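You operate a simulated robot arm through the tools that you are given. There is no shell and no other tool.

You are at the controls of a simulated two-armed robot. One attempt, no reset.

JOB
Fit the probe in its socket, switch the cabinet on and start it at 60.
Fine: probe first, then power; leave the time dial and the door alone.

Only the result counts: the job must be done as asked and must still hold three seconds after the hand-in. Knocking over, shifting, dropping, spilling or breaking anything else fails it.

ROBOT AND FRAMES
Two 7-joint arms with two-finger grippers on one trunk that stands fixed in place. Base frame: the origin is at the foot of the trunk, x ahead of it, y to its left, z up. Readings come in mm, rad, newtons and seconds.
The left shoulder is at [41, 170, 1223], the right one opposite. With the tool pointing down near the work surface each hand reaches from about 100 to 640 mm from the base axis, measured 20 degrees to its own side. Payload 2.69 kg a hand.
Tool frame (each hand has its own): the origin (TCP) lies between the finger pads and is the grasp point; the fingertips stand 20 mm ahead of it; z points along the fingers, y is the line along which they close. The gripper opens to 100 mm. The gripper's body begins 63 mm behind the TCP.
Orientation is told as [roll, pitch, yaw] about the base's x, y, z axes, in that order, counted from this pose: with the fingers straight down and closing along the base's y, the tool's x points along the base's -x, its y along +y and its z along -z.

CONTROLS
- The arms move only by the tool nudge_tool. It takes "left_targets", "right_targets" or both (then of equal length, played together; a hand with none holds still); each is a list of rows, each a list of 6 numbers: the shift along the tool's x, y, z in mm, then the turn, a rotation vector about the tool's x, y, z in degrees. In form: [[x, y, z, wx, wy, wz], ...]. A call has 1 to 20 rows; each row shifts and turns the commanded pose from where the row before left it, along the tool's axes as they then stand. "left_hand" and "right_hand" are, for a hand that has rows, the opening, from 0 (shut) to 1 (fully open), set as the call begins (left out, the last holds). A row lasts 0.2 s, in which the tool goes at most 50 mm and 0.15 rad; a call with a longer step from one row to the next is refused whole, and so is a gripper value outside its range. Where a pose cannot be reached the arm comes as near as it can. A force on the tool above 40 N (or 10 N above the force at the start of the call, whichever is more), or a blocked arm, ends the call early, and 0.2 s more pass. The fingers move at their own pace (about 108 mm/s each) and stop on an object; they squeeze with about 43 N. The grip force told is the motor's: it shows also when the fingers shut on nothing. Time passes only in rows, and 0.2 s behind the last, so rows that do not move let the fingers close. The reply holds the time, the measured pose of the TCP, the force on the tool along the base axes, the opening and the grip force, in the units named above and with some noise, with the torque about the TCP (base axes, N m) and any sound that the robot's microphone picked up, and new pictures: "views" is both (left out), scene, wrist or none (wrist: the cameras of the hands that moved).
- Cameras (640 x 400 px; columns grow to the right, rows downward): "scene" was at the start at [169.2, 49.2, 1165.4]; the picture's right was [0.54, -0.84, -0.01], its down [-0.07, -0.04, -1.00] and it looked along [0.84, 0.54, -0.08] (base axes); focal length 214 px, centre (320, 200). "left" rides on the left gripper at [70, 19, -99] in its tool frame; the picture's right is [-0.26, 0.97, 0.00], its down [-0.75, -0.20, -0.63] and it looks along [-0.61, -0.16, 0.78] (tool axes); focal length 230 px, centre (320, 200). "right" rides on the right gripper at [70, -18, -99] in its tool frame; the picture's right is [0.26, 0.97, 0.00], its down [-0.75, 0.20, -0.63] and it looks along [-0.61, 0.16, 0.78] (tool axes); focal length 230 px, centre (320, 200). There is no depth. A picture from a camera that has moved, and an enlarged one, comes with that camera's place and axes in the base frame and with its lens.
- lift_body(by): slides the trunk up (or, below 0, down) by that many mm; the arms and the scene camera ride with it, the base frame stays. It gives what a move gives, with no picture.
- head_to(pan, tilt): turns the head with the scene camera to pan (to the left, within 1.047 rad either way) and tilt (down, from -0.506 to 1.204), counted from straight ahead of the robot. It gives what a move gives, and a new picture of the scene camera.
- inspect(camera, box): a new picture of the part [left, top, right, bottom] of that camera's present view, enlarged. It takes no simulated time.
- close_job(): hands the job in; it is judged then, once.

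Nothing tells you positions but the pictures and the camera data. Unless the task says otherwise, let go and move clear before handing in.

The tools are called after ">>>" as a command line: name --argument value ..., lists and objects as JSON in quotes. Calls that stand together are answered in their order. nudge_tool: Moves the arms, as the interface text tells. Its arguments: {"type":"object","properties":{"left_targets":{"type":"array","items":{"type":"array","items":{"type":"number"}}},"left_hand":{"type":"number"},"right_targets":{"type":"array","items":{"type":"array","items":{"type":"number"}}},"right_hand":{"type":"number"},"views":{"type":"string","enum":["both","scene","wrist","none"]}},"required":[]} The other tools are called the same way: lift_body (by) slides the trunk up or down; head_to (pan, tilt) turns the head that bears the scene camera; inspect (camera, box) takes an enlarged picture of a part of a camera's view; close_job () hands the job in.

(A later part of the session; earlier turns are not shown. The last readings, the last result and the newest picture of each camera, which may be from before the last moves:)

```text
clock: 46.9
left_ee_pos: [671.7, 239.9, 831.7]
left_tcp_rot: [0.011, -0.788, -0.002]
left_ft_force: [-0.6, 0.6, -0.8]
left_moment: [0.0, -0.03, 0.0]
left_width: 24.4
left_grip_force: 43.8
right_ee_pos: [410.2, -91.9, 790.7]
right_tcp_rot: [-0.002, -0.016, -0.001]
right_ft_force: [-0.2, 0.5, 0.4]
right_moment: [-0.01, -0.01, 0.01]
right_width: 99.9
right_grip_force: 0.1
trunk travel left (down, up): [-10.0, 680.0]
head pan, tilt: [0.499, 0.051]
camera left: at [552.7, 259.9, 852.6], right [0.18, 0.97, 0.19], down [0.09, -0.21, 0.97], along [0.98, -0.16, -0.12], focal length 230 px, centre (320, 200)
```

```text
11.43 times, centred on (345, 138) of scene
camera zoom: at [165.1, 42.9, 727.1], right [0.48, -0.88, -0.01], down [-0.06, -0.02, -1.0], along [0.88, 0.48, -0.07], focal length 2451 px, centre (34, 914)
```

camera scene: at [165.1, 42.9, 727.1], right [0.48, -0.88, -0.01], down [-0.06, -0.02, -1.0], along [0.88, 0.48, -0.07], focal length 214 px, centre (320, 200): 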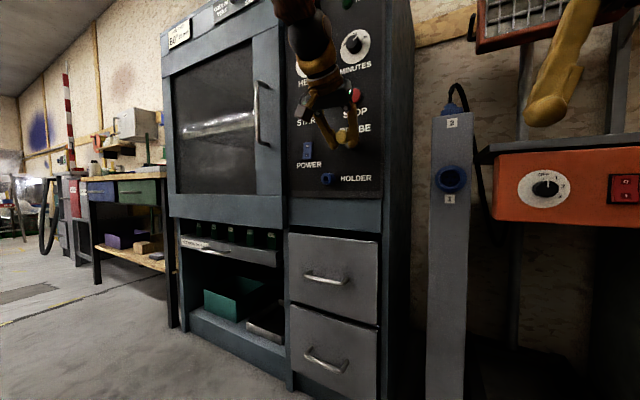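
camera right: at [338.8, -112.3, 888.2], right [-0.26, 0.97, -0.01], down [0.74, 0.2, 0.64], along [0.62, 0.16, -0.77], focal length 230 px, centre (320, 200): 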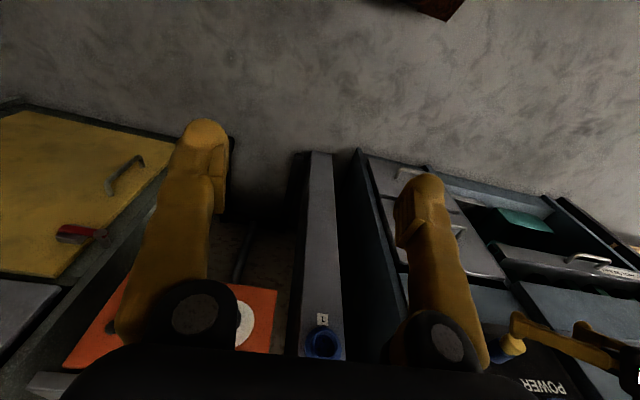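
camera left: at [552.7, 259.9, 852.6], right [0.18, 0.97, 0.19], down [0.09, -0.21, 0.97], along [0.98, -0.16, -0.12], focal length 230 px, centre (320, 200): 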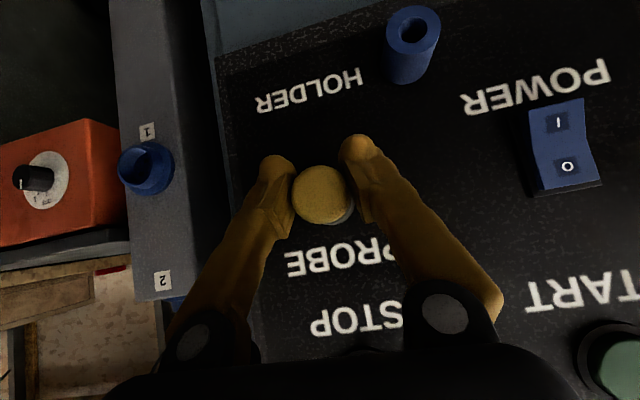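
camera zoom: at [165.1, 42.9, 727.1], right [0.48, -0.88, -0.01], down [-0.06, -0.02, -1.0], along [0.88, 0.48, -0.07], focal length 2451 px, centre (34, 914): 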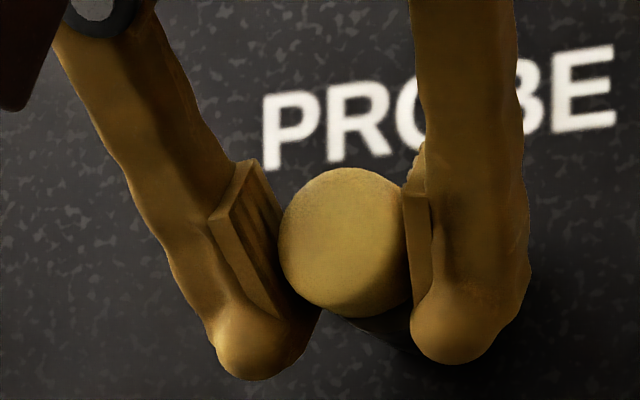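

Still moving freely with no force. I'll keep pressing in small steps until it seats.

>>> nudge_tool --left_targets '[[-1.06, 0, 1.06, 0, 0, 0], [-1.06, 0, 1.06, 0, 0, 0], [-1.06, 0, 1.06, 0, 0, 0], [0, 0, 0, 0, 0, 0]]' --views "none"

>>> nudge_tool --left_targets '[[-1.06, 0, 1.06, 0, 0, 0], [-1.06, 0, 1.06, 0, 0, 0], [0, 0, 0, 0, 0, 0]]' --views "wrist"

>>> inspect --camera "left" --box '[250, 130, 400, 240]'

>>> inspect --camera "scene" --box '[325, 120, 365, 155]'

```text
clock: 47.9
left_ee_pos: [673.2, 239.8, 830.1]
left_tcp_rot: [0.007, -0.782, 0.0]
left_ft_force: [-23.5, -2.3, -8.2]
left_moment: [-0.02, -0.1, -0.04]
left_width: 24.6
left_grip_force: 43.4
right_ee_pos: [408.9, -91.5, 790.8]
right_tcp_rot: [-0.003, -0.018, 0.0]
right_ft_force: [-0.4, -0.1, 0.7]
right_moment: [0.01, 0.03, -0.01]
right_width: 100.1
right_grip_force: 0.0
trunk travel left (down, up): [-10.0, 680.0]
head pan, tilt: [0.499, 0.051]
```

```text
clock: 48.6
left_ee_pos: [676.5, 240.4, 829.4]
left_tcp_rot: [0.008, -0.775, -0.001]
left_ft_force: [-30.2, -5.2, -15.8]
left_moment: [0.01, 0.03, -0.09]
left_width: 24.1
left_grip_force: 43.0
right_ee_pos: [409.1, -91.5, 790.7]
right_tcp_rot: [-0.003, -0.019, -0.001]
right_ft_force: [0.3, -0.1, 0.3]
right_moment: [-0.03, 0.01, -0.03]
right_width: 99.9
right_grip_force: 0.0
trunk travel left (down, up): [-10.0, 680.0]
head pan, tilt: [0.499, 0.051]
camera left: at [557.9, 259.2, 851.9], right [0.18, 0.97, 0.19], down [0.09, -0.21, 0.97], along [0.98, -0.16, -0.13], focal length 230 px, centre (320, 200)
```

left: 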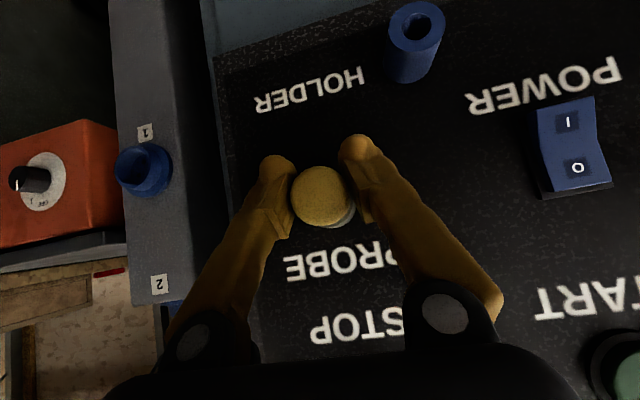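

```text
3.64 times, centred on (325, 185) of left
camera zoom: at [557.9, 259.2, 851.9], right [0.18, 0.97, 0.19], down [0.09, -0.21, 0.97], along [0.98, -0.16, -0.13], focal length 837 px, centre (302, 254)
```

zoom: 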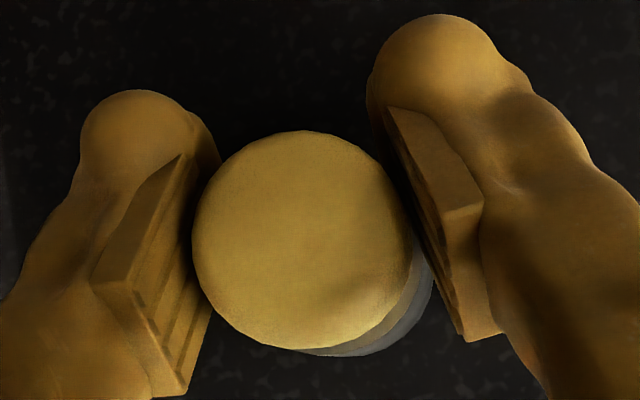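

```text
11.43 times, centred on (345, 138) of scene
camera zoom: at [164.0, 43.0, 727.2], right [0.48, -0.88, -0.01], down [-0.06, -0.02, -1.0], along [0.88, 0.48, -0.06], focal length 2451 px, centre (34, 914)
```

zoom: 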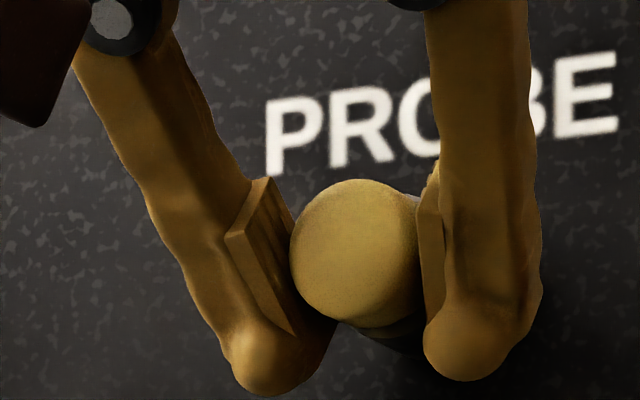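

The probe is against its stop with about 30 N of push. Its face is at x≈675, the same depth it had in the holder, so it is fully seated. I'll relax the push slightly and open the fingers.

>>> nudge_tool --left_targets '[[2, 0, -0.8, 0, 0, 0], [0, 0, 0, 0, 0, 0]]' --views "none"

>>> nudge_tool --left_targets '[[0, 0, 0, 0, 0, 0], [0, 0, 0, 0, 0, 0], [0, 0, 0, 0, 0, 0]]' --left_hand 1 --views "both"

>>> inspect --camera "left" --box '[250, 130, 400, 240]'

>>> inspect --camera "scene" --box '[325, 120, 365, 155]'

```text
clock: 49.2
left_ee_pos: [675.0, 239.7, 829.6]
left_tcp_rot: [0.006, -0.781, -0.002]
left_ft_force: [-14.9, -5.7, -15.6]
left_moment: [0.07, 0.39, -0.1]
left_width: 24.0
left_grip_force: 43.3
right_ee_pos: [410.6, -91.8, 789.4]
right_tcp_rot: [-0.001, -0.015, 0.0]
right_ft_force: [1.0, 0.1, 0.6]
right_moment: [0.02, 0.0, -0.04]
right_width: 99.9
right_grip_force: 0.0
trunk travel left (down, up): [-10.0, 680.0]
head pan, tilt: [0.499, 0.051]
```

```text
clock: 50.0
left_ee_pos: [677.2, 239.4, 830.8]
left_tcp_rot: [0.009, -0.787, -0.002]
left_ft_force: [0.4, 0.8, 0.0]
left_moment: [0.0, 0.03, 0.01]
left_width: 100.0
left_grip_force: 0.0
right_ee_pos: [411.2, -91.2, 790.3]
right_tcp_rot: [-0.001, -0.015, 0.0]
right_ft_force: [0.0, 0.5, 0.1]
right_moment: [0.01, -0.02, 0.01]
right_width: 100.3
right_grip_force: 0.1
trunk travel left (down, up): [-10.0, 680.0]
head pan, tilt: [0.499, 0.051]
camera scene: at [165.0, 42.9, 727.1], right [0.48, -0.88, -0.01], down [-0.06, -0.02, -1.0], along [0.88, 0.48, -0.07], focal length 214 px, centre (320, 200)
camera left: at [558.4, 259.1, 852.6], right [0.18, 0.97, 0.19], down [0.08, -0.21, 0.97], along [0.98, -0.16, -0.12], focal length 230 px, centre (320, 200)
```

scene: 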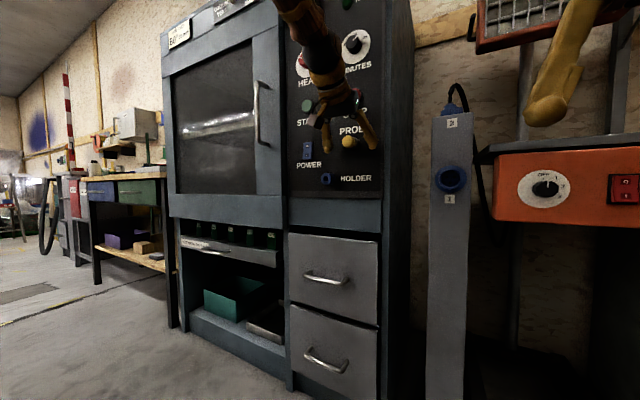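
left: 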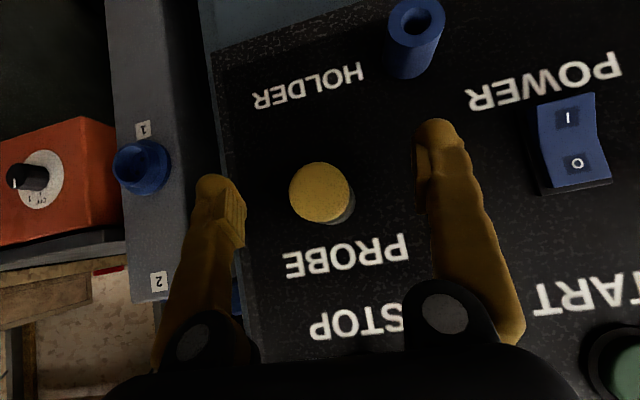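

```text
3.64 times, centred on (325, 185) of left
camera zoom: at [558.4, 259.1, 852.6], right [0.18, 0.97, 0.19], down [0.08, -0.21, 0.97], along [0.98, -0.16, -0.12], focal length 837 px, centre (302, 254)
```

zoom: 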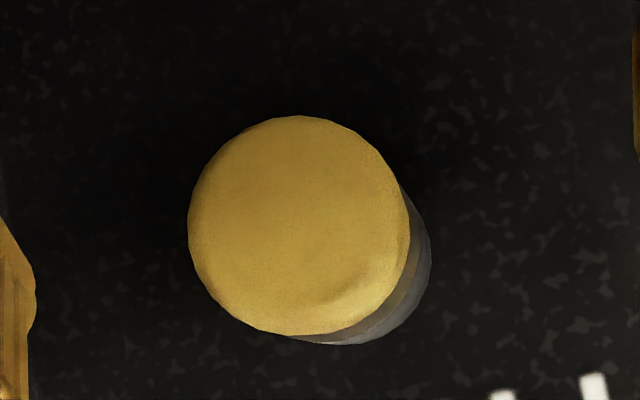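

```text
11.43 times, centred on (345, 138) of scene
camera zoom: at [165.0, 42.9, 727.1], right [0.48, -0.88, -0.01], down [-0.06, -0.02, -1.0], along [0.88, 0.48, -0.07], focal length 2451 px, centre (34, 914)
```

zoom: 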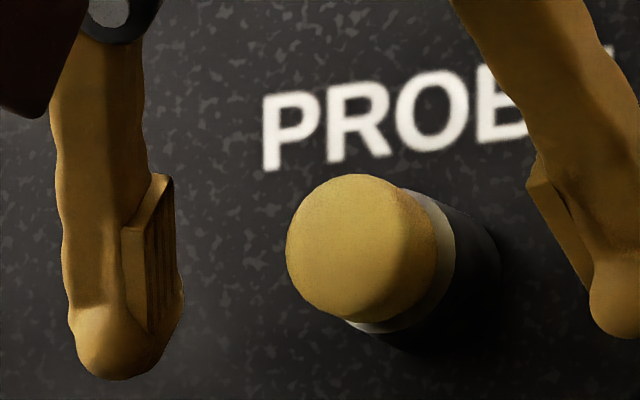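

The probe has stayed in the socket after release, level and up against the socket face. I'll back the open hand straight out and check it from further away.

>>> nudge_tool --left_targets '[[10.6, 0, -10.6, 0, 0, 0], [14.1, 0, -14.1, 0, 0, 0], [17.7, 0, -17.7, 0, 0, 0], [17.7, 0, -17.7, 0, 0, 0], [17.7, 0, -17.7, 0, 0, 0], [0, 0, 0, 0, 0, 0]]' --views "both"

>>> inspect --camera "left" --box '[260, 100, 420, 260]'

>>> inspect --camera "scene" --box '[295, 115, 385, 190]'

```text
clock: 51.5
left_ee_pos: [566.1, 240.8, 832.4]
left_tcp_rot: [0.01, -0.787, -0.004]
left_ft_force: [0.1, 0.5, 0.6]
left_moment: [0.05, -0.01, -0.01]
left_width: 100.1
left_grip_force: 0.1
right_ee_pos: [410.2, -92.1, 789.8]
right_tcp_rot: [-0.002, -0.015, 0.0]
right_ft_force: [0.6, -0.1, -0.2]
right_moment: [0.03, -0.03, 0.0]
right_width: 100.1
right_grip_force: 0.1
trunk travel left (down, up): [-10.0, 680.0]
head pan, tilt: [0.499, 0.051]
camera scene: at [164.9, 42.9, 727.1], right [0.48, -0.88, -0.01], down [-0.06, -0.02, -1.0], along [0.88, 0.48, -0.07], focal length 214 px, centre (320, 200)
camera left: at [447.7, 259.4, 853.3], right [0.18, 0.97, 0.19], down [0.08, -0.21, 0.97], along [0.98, -0.16, -0.12], focal length 230 px, centre (320, 200)
```

scene: 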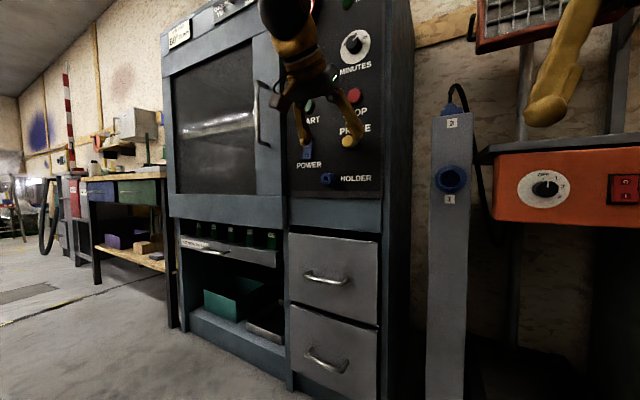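
left: 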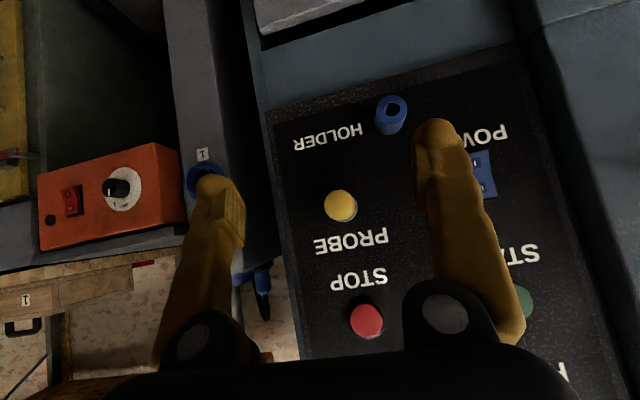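

```text
2.50 times, centred on (340, 180) of left
camera zoom: at [447.7, 259.4, 853.3], right [0.18, 0.97, 0.19], down [0.08, -0.21, 0.97], along [0.98, -0.16, -0.12], focal length 575 px, centre (270, 250)
```

zoom: 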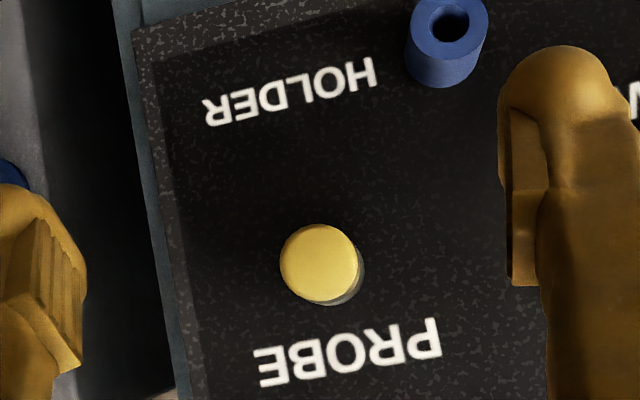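

```text
5.33 times, centred on (340, 152) of scene
camera zoom: at [164.9, 42.9, 727.1], right [0.48, -0.88, -0.01], down [-0.06, -0.02, -1.0], along [0.88, 0.48, -0.07], focal length 1144 px, centre (213, 453)
```

zoom: 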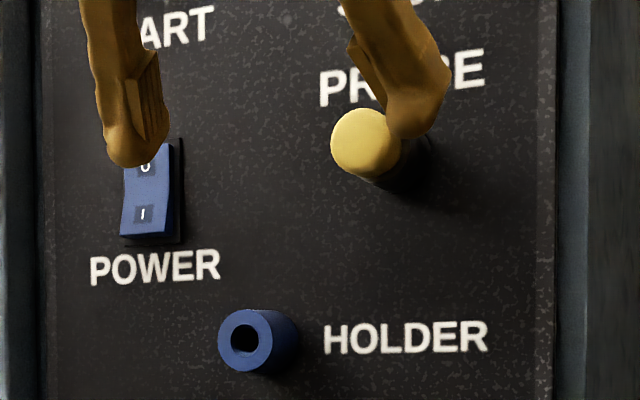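

The probe sits centred and fully in the socket, so next is power. The "I" end of the rocker is at about [714, 385.5, 818]. I'll close the fingers and bring the tips in front of it, stopping short.

>>> nudge_tool --left_targets '[[2.15, 36.2, 2.15, 0, 0, 0], [2.15, 36.2, 2.15, 0, 0, 0], [2.15, 36.2, 2.15, 0, 0, 0], [2.15, 36.2, 2.15, 0, 0, 0], [0, 0, 0, 0, 0, 0], [-14.8, 0, 14.9, 0, 0, 0], [-14.8, 0, 14.9, 0, 0, 0], [-14.8, 0, 14.9, 0, 0, 0], [-14.8, 0, 14.9, 0, 0, 0], [0, 0, 0, 0, 0, 0]]' --left_hand 0 --views "both"

>>> inspect --camera "left" --box '[240, 90, 400, 250]'

>>> inspect --camera "scene" --box '[285, 110, 375, 190]'

```text
clock: 53.6
left_ee_pos: [650.2, 383.8, 817.1]
left_tcp_rot: [0.007, -0.788, -0.003]
left_ft_force: [-0.1, -0.8, 1.2]
left_moment: [-0.01, -0.01, -0.04]
left_width: 0.0
left_grip_force: 29.9
right_ee_pos: [409.1, -92.6, 789.9]
right_tcp_rot: [0.0, -0.016, 0.001]
right_ft_force: [-0.3, 0.4, 0.3]
right_moment: [-0.01, -0.02, 0.0]
right_width: 100.2
right_grip_force: 0.1
trunk travel left (down, up): [-10.0, 680.0]
head pan, tilt: [0.499, 0.051]
camera scene: at [165.1, 42.9, 727.1], right [0.48, -0.88, -0.01], down [-0.06, -0.02, -1.0], along [0.88, 0.48, -0.07], focal length 214 px, centre (320, 200)
camera left: at [532.1, 404.0, 839.3], right [0.18, 0.97, 0.19], down [0.09, -0.2, 0.98], along [0.98, -0.16, -0.12], focal length 230 px, centre (320, 200)
```

scene: 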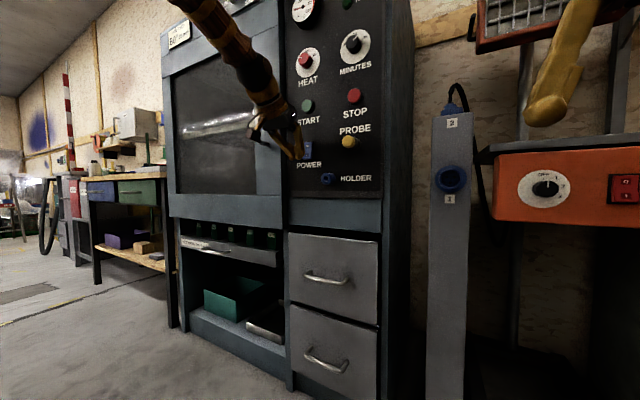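
left: 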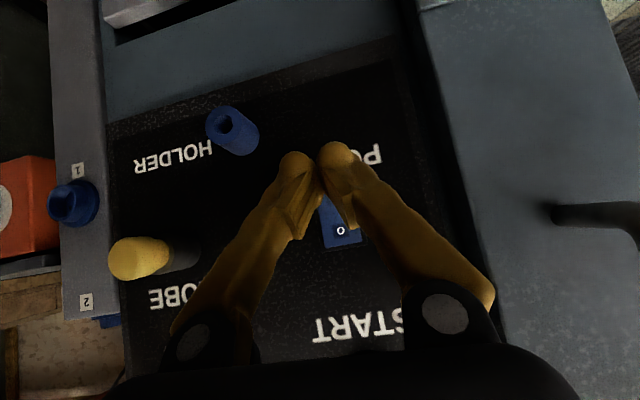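

```text
2.50 times, centred on (320, 170) of left
camera zoom: at [532.1, 404.0, 839.3], right [0.18, 0.97, 0.19], down [0.09, -0.2, 0.98], along [0.98, -0.16, -0.12], focal length 575 px, centre (320, 275)
```

zoom: 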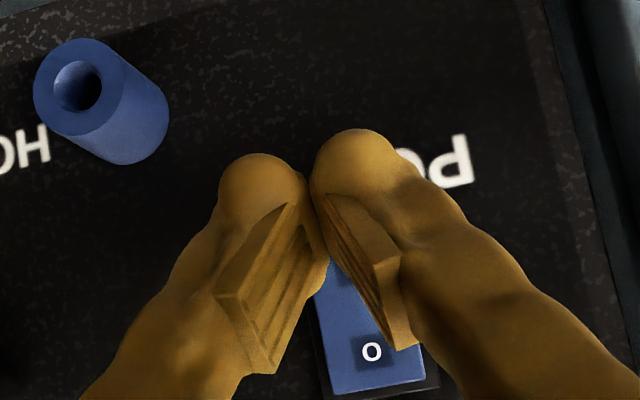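

```text
5.00 times, centred on (330, 150) of scene
camera zoom: at [165.1, 42.9, 727.1], right [0.48, -0.88, -0.01], down [-0.06, -0.02, -1.0], along [0.88, 0.48, -0.07], focal length 1072 px, centre (270, 450)
```

zoom: 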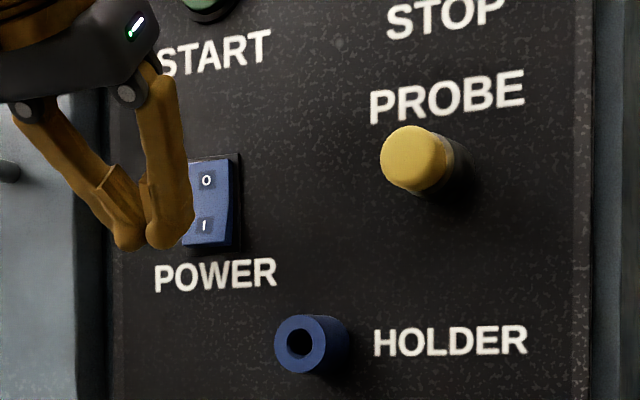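

The closed fingertips are in front of the rocker's lower half. I'll raise them a few millimetres and approach to just before contact.

>>> nudge_tool --left_targets '[[-2.83, 1.5, -2.83, 0, 0, 0], [-8.5, 0, 8.5, 0, 0, 0], [-8.5, 0, 8.5, 0, 0, 0], [-7, 0, 7, 0, 0, 0], [0, 0, 0, 0, 0, 0]]' --views "both"

>>> inspect --camera "scene" --box '[285, 110, 375, 190]'

>>> inspect --camera "left" --box '[240, 90, 400, 250]'

```text
clock: 54.9
left_ee_pos: [684.0, 387.7, 824.3]
left_tcp_rot: [0.007, -0.787, -0.001]
left_ft_force: [-0.8, 0.0, 1.1]
left_moment: [0.01, -0.01, -0.01]
left_width: 0.0
left_grip_force: 29.4
right_ee_pos: [410.6, -93.3, 790.6]
right_tcp_rot: [-0.003, -0.017, 0.0]
right_ft_force: [-0.2, 0.3, 0.7]
right_moment: [-0.01, -0.02, -0.01]
right_width: 100.0
right_grip_force: 0.2
trunk travel left (down, up): [-10.0, 680.0]
head pan, tilt: [0.499, 0.051]
camera scene: at [165.1, 42.9, 727.1], right [0.48, -0.88, -0.01], down [-0.06, -0.02, -1.0], along [0.88, 0.48, -0.07], focal length 214 px, centre (320, 200)
camera left: at [566.3, 406.9, 844.6], right [0.18, 0.97, 0.19], down [0.08, -0.21, 0.97], along [0.98, -0.16, -0.12], focal length 230 px, centre (320, 200)
```

scene: 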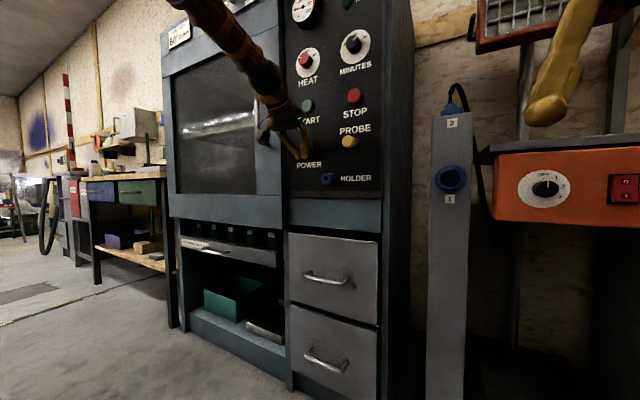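
left: 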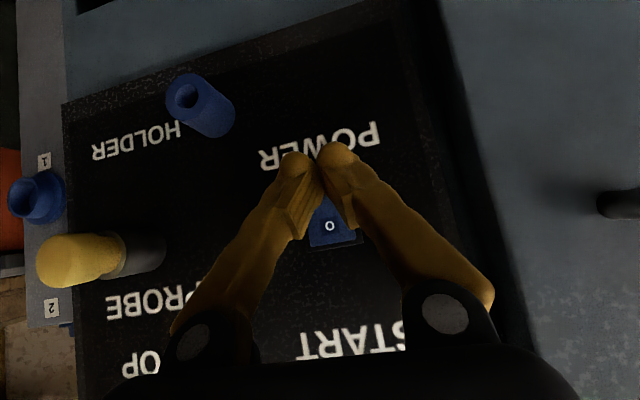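

```text
5.00 times, centred on (330, 150) of scene
camera zoom: at [165.1, 42.9, 727.1], right [0.48, -0.88, -0.01], down [-0.06, -0.02, -1.0], along [0.88, 0.48, -0.07], focal length 1072 px, centre (270, 450)
```

zoom: 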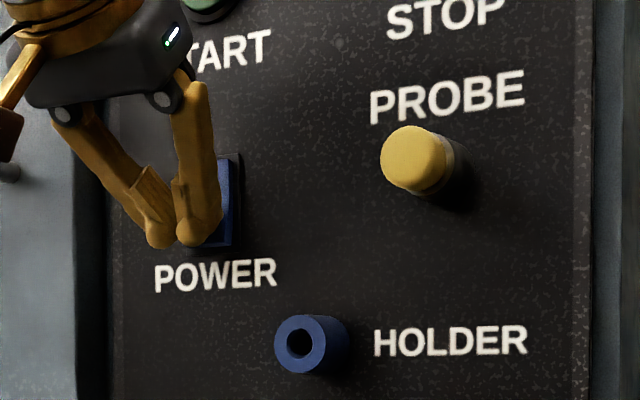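

```text
2.50 times, centred on (320, 170) of left
camera zoom: at [566.3, 406.9, 844.6], right [0.18, 0.97, 0.19], down [0.08, -0.21, 0.97], along [0.98, -0.16, -0.12], focal length 575 px, centre (320, 275)
```

zoom: 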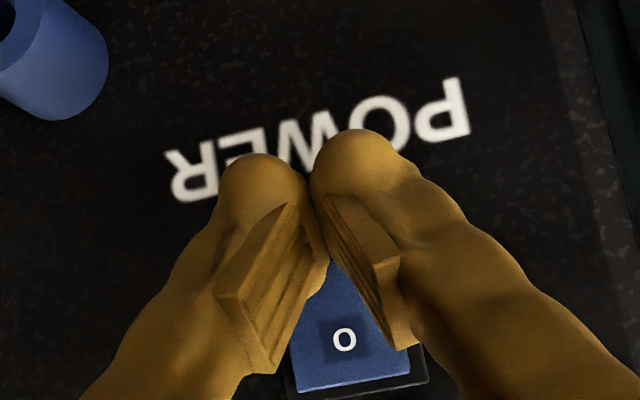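

Nearly in contact. I'll trim the height by 3 mm and press in small steps, listening for a click.

>>> nudge_tool --left_targets '[[2.1, -1, 2.1, 0, 0, 0], [-1.42, 0, 1.42, 0, 0, 0], [-1.42, 0, 1.42, 0, 0, 0], [-1.42, 0, 1.42, 0, 0, 0], [-1.42, 0, 1.42, 0, 0, 0], [0, 0, 0, 0, 0, 0]]' --views "none"

```text
clock: 56.2
left_ee_pos: [692.2, 386.5, 820.4]
left_tcp_rot: [0.006, -0.785, -0.002]
left_ft_force: [-10.1, -0.3, 0.1]
left_moment: [0.02, -0.03, 0.0]
left_width: 6.0
left_grip_force: 29.7
right_ee_pos: [408.3, -92.3, 791.2]
right_tcp_rot: [-0.002, -0.017, 0.0]
right_ft_force: [-0.7, 0.2, 0.6]
right_moment: [-0.01, -0.05, -0.01]
right_width: 100.0
right_grip_force: 0.1
trunk travel left (down, up): [-10.0, 680.0]
head pan, tilt: [0.499, 0.051]
```

Contact was made, about 10 N, and the fingers spread slightly. I'll look before pressing harder.

>>> nudge_tool --left_targets '[[0, 0, 0, 0, 0, 0]]' --views "both"

>>> inspect --camera "scene" --box '[285, 120, 345, 170]'

>>> inspect --camera "left" --box '[240, 90, 400, 250]'

```text
clock: 56.6
left_ee_pos: [690.9, 386.2, 821.4]
left_tcp_rot: [0.007, -0.785, -0.003]
left_ft_force: [-12.6, -0.8, 0.0]
left_moment: [-0.09, 0.01, -0.04]
left_width: 6.0
left_grip_force: 29.3
right_ee_pos: [407.8, -92.1, 791.4]
right_tcp_rot: [-0.003, -0.018, 0.0]
right_ft_force: [0.8, 0.2, 0.6]
right_moment: [0.01, 0.03, -0.03]
right_width: 100.1
right_grip_force: 0.0
trunk travel left (down, up): [-10.0, 680.0]
head pan, tilt: [0.499, 0.051]
camera scene: at [164.3, 42.9, 727.2], right [0.48, -0.88, -0.01], down [-0.06, -0.02, -1.0], along [0.88, 0.48, -0.06], focal length 214 px, centre (320, 200)
camera left: at [573.4, 405.7, 842.8], right [0.18, 0.97, 0.19], down [0.09, -0.2, 0.97], along [0.98, -0.16, -0.12], focal length 230 px, centre (320, 200)
```

scene: 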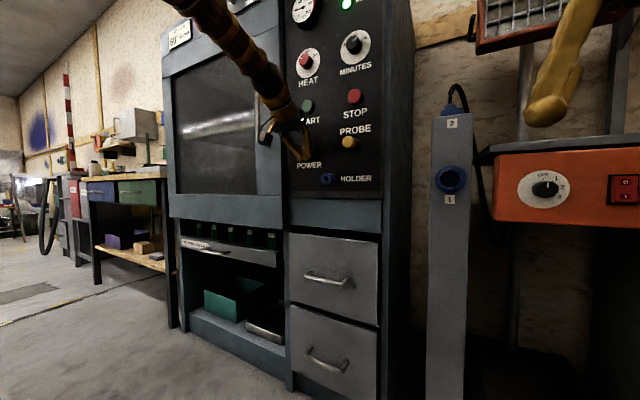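
left: 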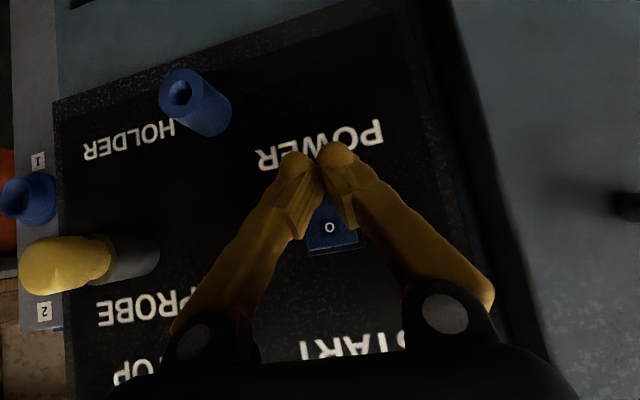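

```text
8.00 times, centred on (315, 145) of scene
camera zoom: at [164.3, 42.9, 727.2], right [0.48, -0.88, -0.01], down [-0.06, -0.02, -1.0], along [0.88, 0.48, -0.06], focal length 1716 px, centre (360, 640)
```

zoom: 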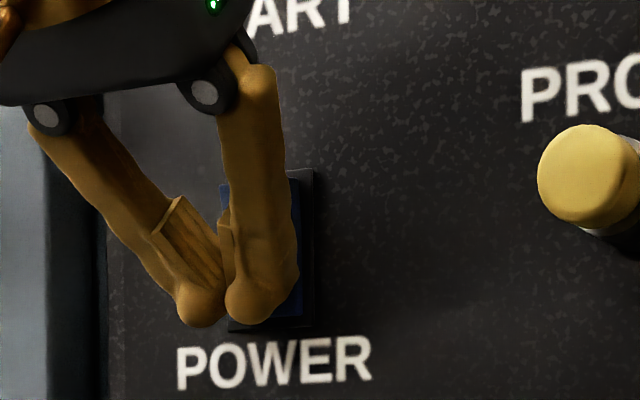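

```text
2.50 times, centred on (320, 170) of left
camera zoom: at [573.4, 405.7, 842.8], right [0.18, 0.97, 0.19], down [0.09, -0.2, 0.97], along [0.98, -0.16, -0.12], focal length 575 px, centre (320, 275)
```

zoom: 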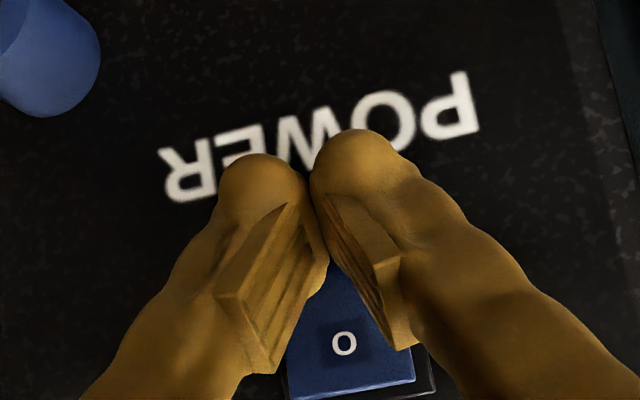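

A green READY lamp has come on at the top of the panel and the rocker looks tipped over. I'll back off and confirm.

>>> nudge_tool --left_targets '[[7, 0, -7, 0, 0, 0], [10.6, 0, -10.6, 0, 0, 0], [14.1, 0, -14.1, 0, 0, 0], [17.7, 0, -17.7, 0, 0, 0], [17.7, 0, -17.7, 0, 0, 0], [0, 0, 0, 0, 0, 0]]' --views "wrist"

>>> head_to --pan 0.499 --tilt -0.25

>>> inspect --camera "scene" --box '[285, 20, 395, 140]'

>>> inspect --camera "scene" --box '[280, 130, 390, 260]'

```text
clock: 58.0
left_ee_pos: [595.9, 386.4, 820.1]
left_tcp_rot: [0.01, -0.787, -0.004]
left_ft_force: [0.0, 0.3, 0.2]
left_moment: [0.0, 0.01, -0.03]
left_width: 0.0
left_grip_force: 29.9
right_ee_pos: [409.5, -92.2, 789.6]
right_tcp_rot: [-0.002, -0.016, 0.001]
right_ft_force: [-0.4, 0.8, 1.0]
right_moment: [0.0, -0.01, 0.01]
right_width: 99.9
right_grip_force: 0.1
trunk travel left (down, up): [-10.0, 680.0]
head pan, tilt: [0.499, 0.051]
camera left: at [478.3, 406.1, 840.8], right [0.18, 0.97, 0.19], down [0.08, -0.21, 0.97], along [0.98, -0.16, -0.12], focal length 230 px, centre (320, 200)
```

left: 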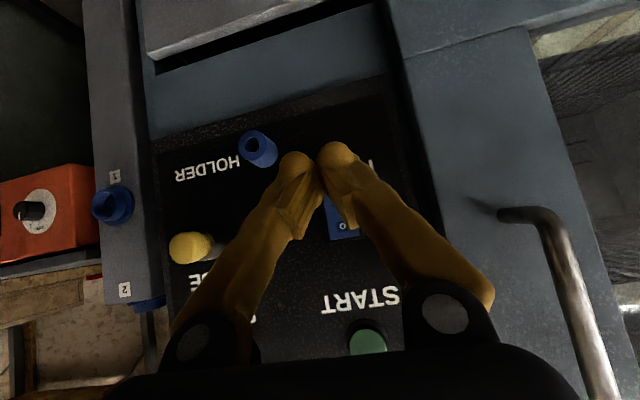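

```text
clock: 58.9
left_ee_pos: [596.6, 386.1, 819.8]
left_tcp_rot: [0.007, -0.787, -0.003]
left_ft_force: [0.0, 0.6, -0.3]
left_moment: [-0.02, 0.04, -0.02]
left_width: 0.0
left_grip_force: 28.7
right_ee_pos: [408.6, -93.1, 790.8]
right_tcp_rot: [0.0, -0.015, 0.001]
right_ft_force: [0.9, 1.0, -1.1]
right_moment: [0.0, 0.0, -0.02]
right_width: 100.2
right_grip_force: 0.2
trunk travel left (down, up): [-10.0, 680.0]
head pan, tilt: [0.499, -0.25]
camera scene: at [156.6, 38.1, 753.2], right [0.48, -0.88, -0.01], down [0.2, 0.12, -0.97], along [0.86, 0.46, 0.23], focal length 214 px, centre (320, 200)
```

scene: 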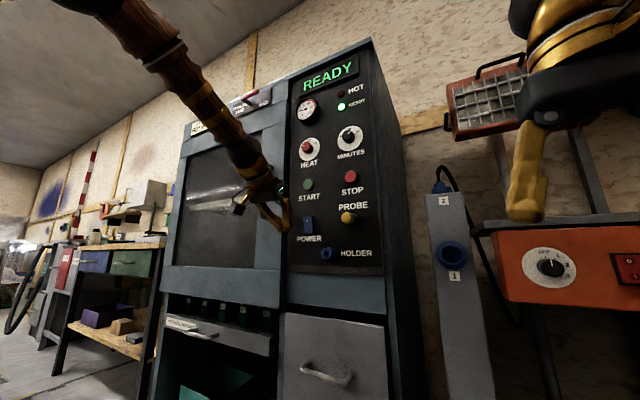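

```text
3.33 times, centred on (340, 80) of scene
camera zoom: at [156.6, 38.1, 753.2], right [0.48, -0.88, -0.01], down [0.2, 0.12, -0.97], along [0.86, 0.46, 0.23], focal length 715 px, centre (253, 600)
```

zoom: 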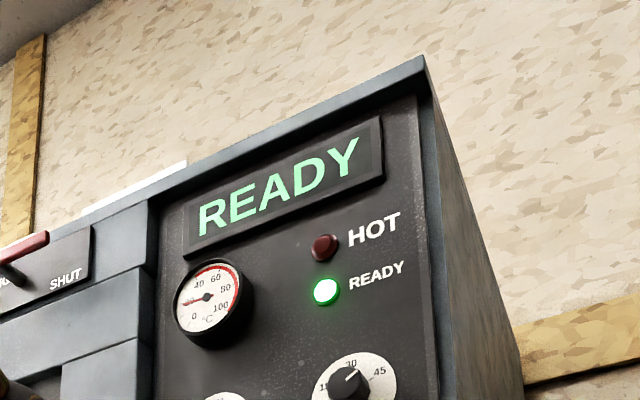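

```text
3.08 times, centred on (335, 195) of scene
camera zoom: at [156.6, 38.1, 753.2], right [0.48, -0.88, -0.01], down [0.2, 0.12, -0.97], along [0.86, 0.46, 0.23], focal length 660 px, centre (274, 215)
```

zoom: 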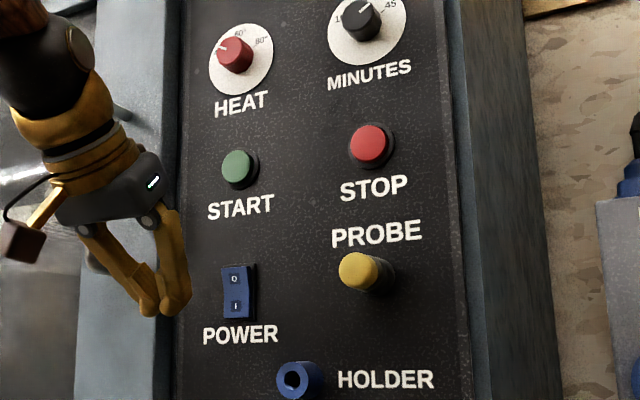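

The display now reads READY with the green lamp lit, so the cabinet is on and sees the probe. Next is the HEAT dial, which is about 265 mm higher, so I'll raise the trunk and look at it closely.

>>> lift_body --by 265

>>> head_to --pan 0.499 --tilt 0.05

>>> nudge_tool --left_targets '[[0, 0, -10, 0, 0, 0], [0, 0, 0, 0, 0, 0]]' --left_hand 1 --views "both"

>>> inspect --camera "left" --box '[240, 60, 420, 260]'

>>> inspect --camera "scene" --box '[280, 90, 370, 190]'

```text
clock: 61.6
left_ee_pos: [597.0, 386.1, 1083.1]
left_tcp_rot: [0.006, -0.787, -0.002]
left_ft_force: [0.6, 0.0, -0.7]
left_moment: [0.01, 0.01, 0.03]
left_width: 0.2
left_grip_force: 29.9
right_ee_pos: [410.5, -91.9, 1055.5]
right_tcp_rot: [-0.001, -0.017, -0.002]
right_ft_force: [0.5, 0.5, -0.4]
right_moment: [0.01, -0.02, -0.01]
right_width: 100.1
right_grip_force: 0.0
trunk travel left (down, up): [-275.0, 415.0]
head pan, tilt: [0.499, -0.25]
```

```text
clock: 62.4
left_ee_pos: [596.5, 387.7, 1083.0]
left_tcp_rot: [0.007, -0.788, -0.002]
left_ft_force: [0.1, -0.2, 0.8]
left_moment: [0.01, -0.02, -0.02]
left_width: 0.1
left_grip_force: 29.7
right_ee_pos: [409.8, -91.6, 1055.2]
right_tcp_rot: [0.001, -0.016, -0.001]
right_ft_force: [-0.4, -0.8, -0.8]
right_moment: [0.0, -0.02, 0.03]
right_width: 100.0
right_grip_force: 0.1
trunk travel left (down, up): [-275.0, 415.0]
head pan, tilt: [0.499, 0.051]
camera scene: at [169.6, 42.9, 992.1], right [0.48, -0.88, -0.01], down [-0.06, -0.02, -1.0], along [0.88, 0.48, -0.07], focal length 214 px, centre (320, 200)
```

scene: 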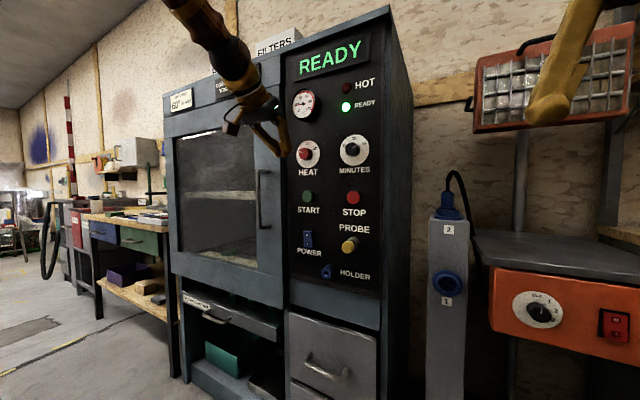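

```text
clock: 63.0
left_ee_pos: [591.2, 386.6, 1091.4]
left_tcp_rot: [0.008, -0.788, -0.003]
left_ft_force: [0.6, -0.2, -0.1]
left_moment: [-0.01, 0.0, -0.01]
left_width: 99.7
left_grip_force: 0.0
right_ee_pos: [409.9, -90.6, 1054.4]
right_tcp_rot: [0.0, -0.016, 0.0]
right_ft_force: [-0.2, 0.3, 0.7]
right_moment: [-0.02, 0.03, 0.01]
right_width: 100.2
right_grip_force: 0.0
trunk travel left (down, up): [-275.0, 415.0]
head pan, tilt: [0.499, 0.051]
camera scene: at [169.7, 43.0, 992.0], right [0.48, -0.88, -0.01], down [-0.06, -0.02, -1.0], along [0.88, 0.48, -0.07], focal length 214 px, centre (320, 200)
camera left: at [472.4, 406.0, 1112.1], right [0.18, 0.97, 0.19], down [0.08, -0.21, 0.97], along [0.98, -0.16, -0.12], focal length 230 px, centre (320, 200)
```

scene: 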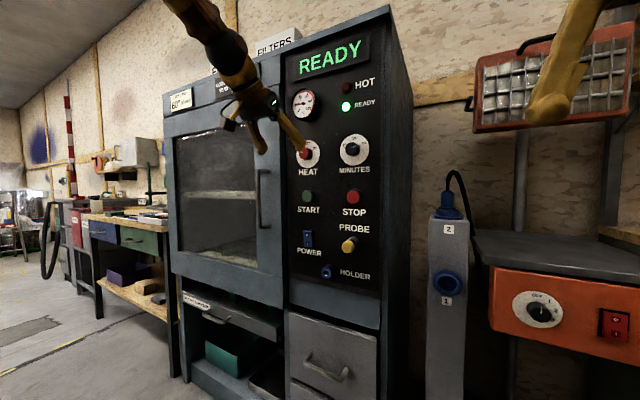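
left: 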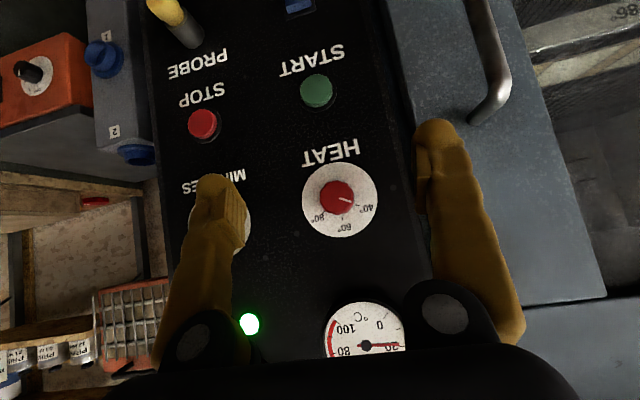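

```text
2.00 times, centred on (330, 160) of left
camera zoom: at [472.4, 406.0, 1112.1], right [0.18, 0.97, 0.19], down [0.08, -0.21, 0.97], along [0.98, -0.16, -0.12], focal length 460 px, centre (300, 280)
```

zoom: 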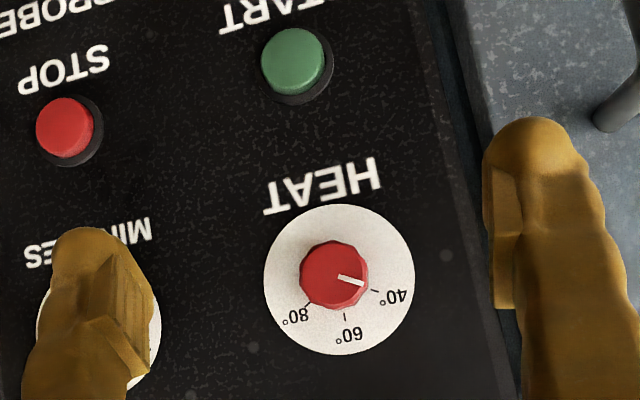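

```text
4.00 times, centred on (325, 140) of scene
camera zoom: at [169.7, 43.0, 992.0], right [0.48, -0.88, -0.01], down [-0.06, -0.02, -1.0], along [0.88, 0.48, -0.07], focal length 858 px, centre (300, 440)
```

zoom: 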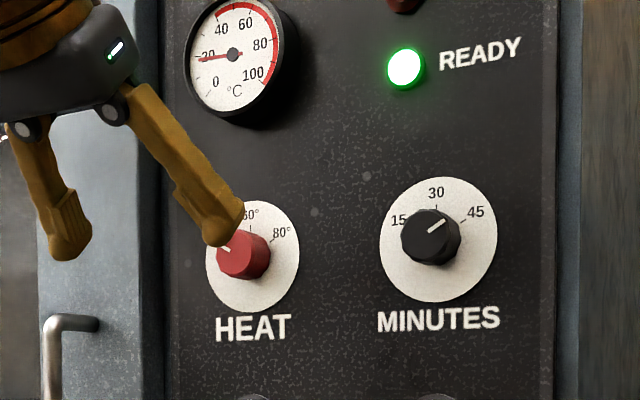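

>>> inspect --camera "left" --box '[295, 155, 385, 245]'

>>> inspect --camera "scene" --box '[290, 130, 330, 175]'

```text
4.44 times, centred on (340, 200) of left
camera zoom: at [472.4, 406.0, 1112.1], right [0.18, 0.97, 0.19], down [0.08, -0.21, 0.97], along [0.98, -0.16, -0.12], focal length 1022 px, centre (231, 200)
```

zoom: 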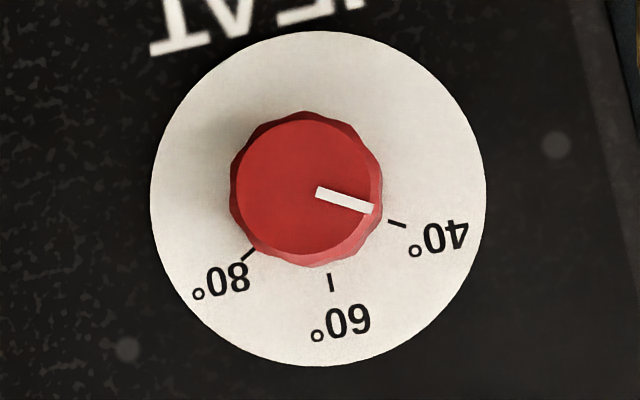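

```text
8.89 times, centred on (310, 152) of scene
camera zoom: at [169.7, 43.0, 992.0], right [0.48, -0.88, -0.01], down [-0.06, -0.02, -1.0], along [0.88, 0.48, -0.07], focal length 1906 px, centre (409, 622)
```

zoom: 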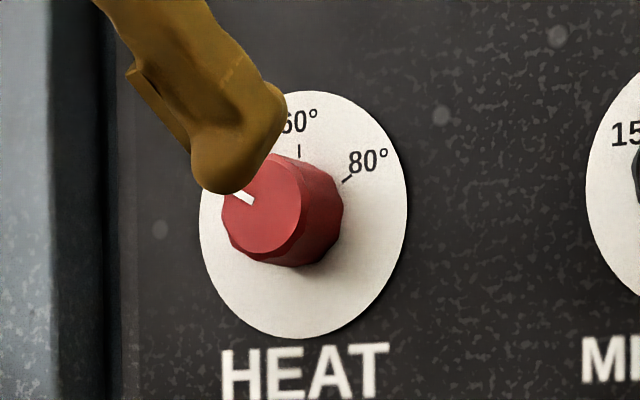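

The HEAT pointer is right on 40, and the 60 mark is about 60° clockwise of it. The knob is about 31 mm across with its axis at y≈385.5, z≈1085.8 and its face at x≈700. I'll pre-rotate the hand about the knob axis so the turn ends in a comfortable pose.

>>> nudge_tool --left_targets '[[-23.5, -1, 31.6, 0, 0, 0], [0, 0, 0, 5.64, 0, -5.67], [0, 0, 0, 5.64, 0, -5.67], [0, 0, 0, 5.64, 0, -5.67], [0, 0, 0, 5.64, 0, -5.67], [0, 0, 0, 5.64, 0, -5.67], [0, 0, 0, 0, 0, 0]]' --left_hand 1 --views "both"

```text
clock: 64.6
left_ee_pos: [630.2, 386.3, 1086.0]
left_tcp_rot: [-0.867, -0.578, 0.574]
left_ft_force: [-0.6, -0.5, 0.3]
left_moment: [0.03, 0.01, 0.0]
left_width: 99.8
left_grip_force: 0.0
right_ee_pos: [410.2, -93.0, 1054.6]
right_tcp_rot: [-0.002, -0.016, 0.0]
right_ft_force: [0.2, 0.3, -0.6]
right_moment: [-0.01, -0.02, -0.04]
right_width: 99.7
right_grip_force: 0.2
trunk travel left (down, up): [-275.0, 415.0]
head pan, tilt: [0.499, 0.051]
camera scene: at [169.6, 42.9, 992.1], right [0.48, -0.88, -0.01], down [-0.06, -0.02, -1.0], along [0.88, 0.48, -0.07], focal length 214 px, centre (320, 200)
camera left: at [511.8, 414.0, 1090.3], right [0.18, 0.86, -0.48], down [0.08, 0.47, 0.88], along [0.98, -0.2, 0.01], focal length 230 px, centre (320, 200)
```

scene: 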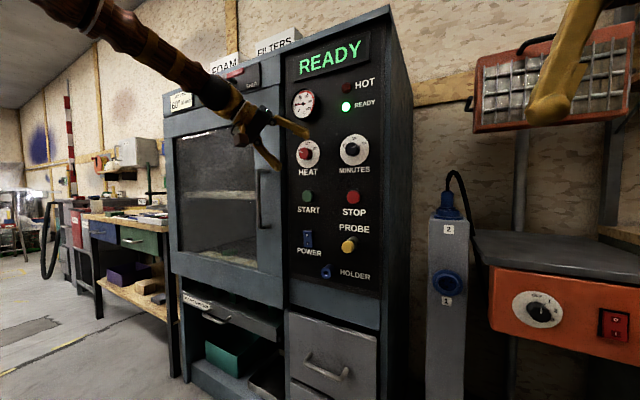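
left: 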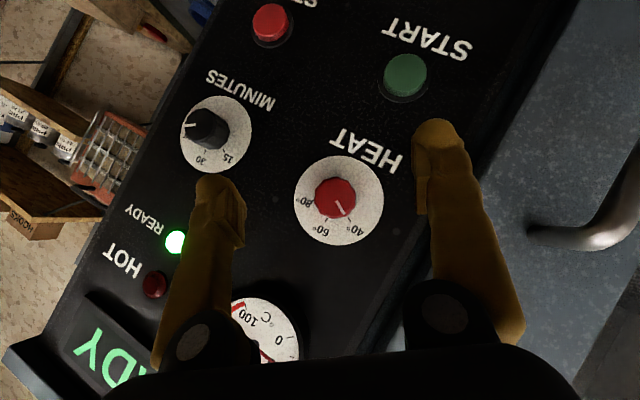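

The pre-rotation went through with no reach problem. I'll advance toward the knob with the fingers open.

>>> nudge_tool --left_targets '[[-10.6, 0, 10.6, 0, 0, 0], [-10.6, 0, 10.6, 0, 0, 0], [-10.6, 0, 10.6, 0, 0, 0], [0, 0, 0, 0, 0, 0]]' --views "both"

>>> inspect --camera "left" --box '[260, 120, 420, 260]'

>>> inspect --camera "scene" --box '[270, 110, 340, 180]'

```text
clock: 65.6
left_ee_pos: [675.8, 385.2, 1086.0]
left_tcp_rot: [-0.866, -0.576, 0.573]
left_ft_force: [-0.1, -0.6, 0.4]
left_moment: [-0.02, -0.02, -0.02]
left_width: 100.0
left_grip_force: 0.0
right_ee_pos: [410.3, -92.2, 1054.9]
right_tcp_rot: [-0.002, -0.016, -0.001]
right_ft_force: [-0.9, 0.0, 0.5]
right_moment: [0.0, -0.01, -0.02]
right_width: 99.8
right_grip_force: 0.2
trunk travel left (down, up): [-275.0, 415.0]
head pan, tilt: [0.499, 0.051]
camera scene: at [169.5, 42.9, 992.1], right [0.48, -0.88, -0.01], down [-0.06, -0.02, -1.0], along [0.88, 0.48, -0.07], focal length 214 px, centre (320, 200)
camera left: at [556.9, 414.2, 1090.7], right [0.18, 0.86, -0.48], down [0.08, 0.47, 0.88], along [0.98, -0.2, 0.01], focal length 230 px, centre (320, 200)
```

scene: 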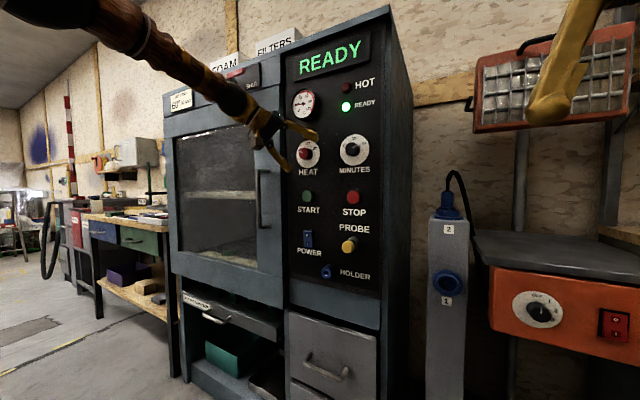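
left: 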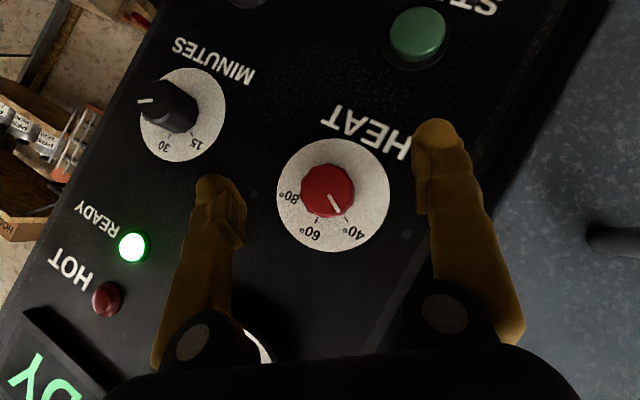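

```text
2.86 times, centred on (340, 190) of left
camera zoom: at [556.9, 414.2, 1090.7], right [0.18, 0.86, -0.48], down [0.08, 0.47, 0.88], along [0.98, -0.2, 0.01], focal length 657 px, centre (263, 229)
```

zoom: 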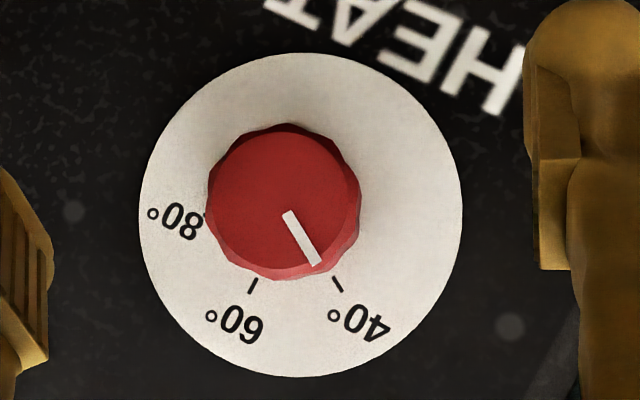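

```text
5.71 times, centred on (305, 145) of scene
camera zoom: at [169.5, 42.9, 992.1], right [0.48, -0.88, -0.01], down [-0.06, -0.02, -1.0], along [0.88, 0.48, -0.07], focal length 1226 px, centre (406, 514)
```

zoom: 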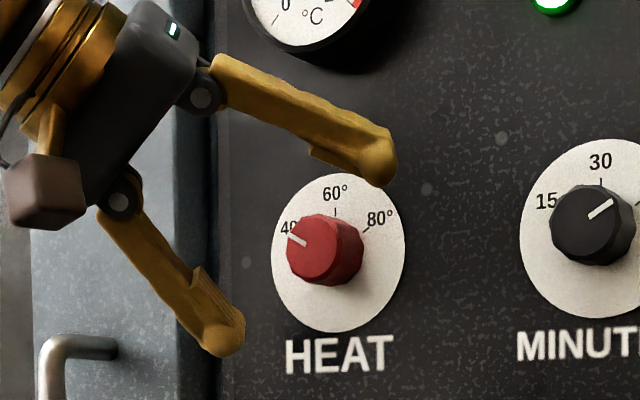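

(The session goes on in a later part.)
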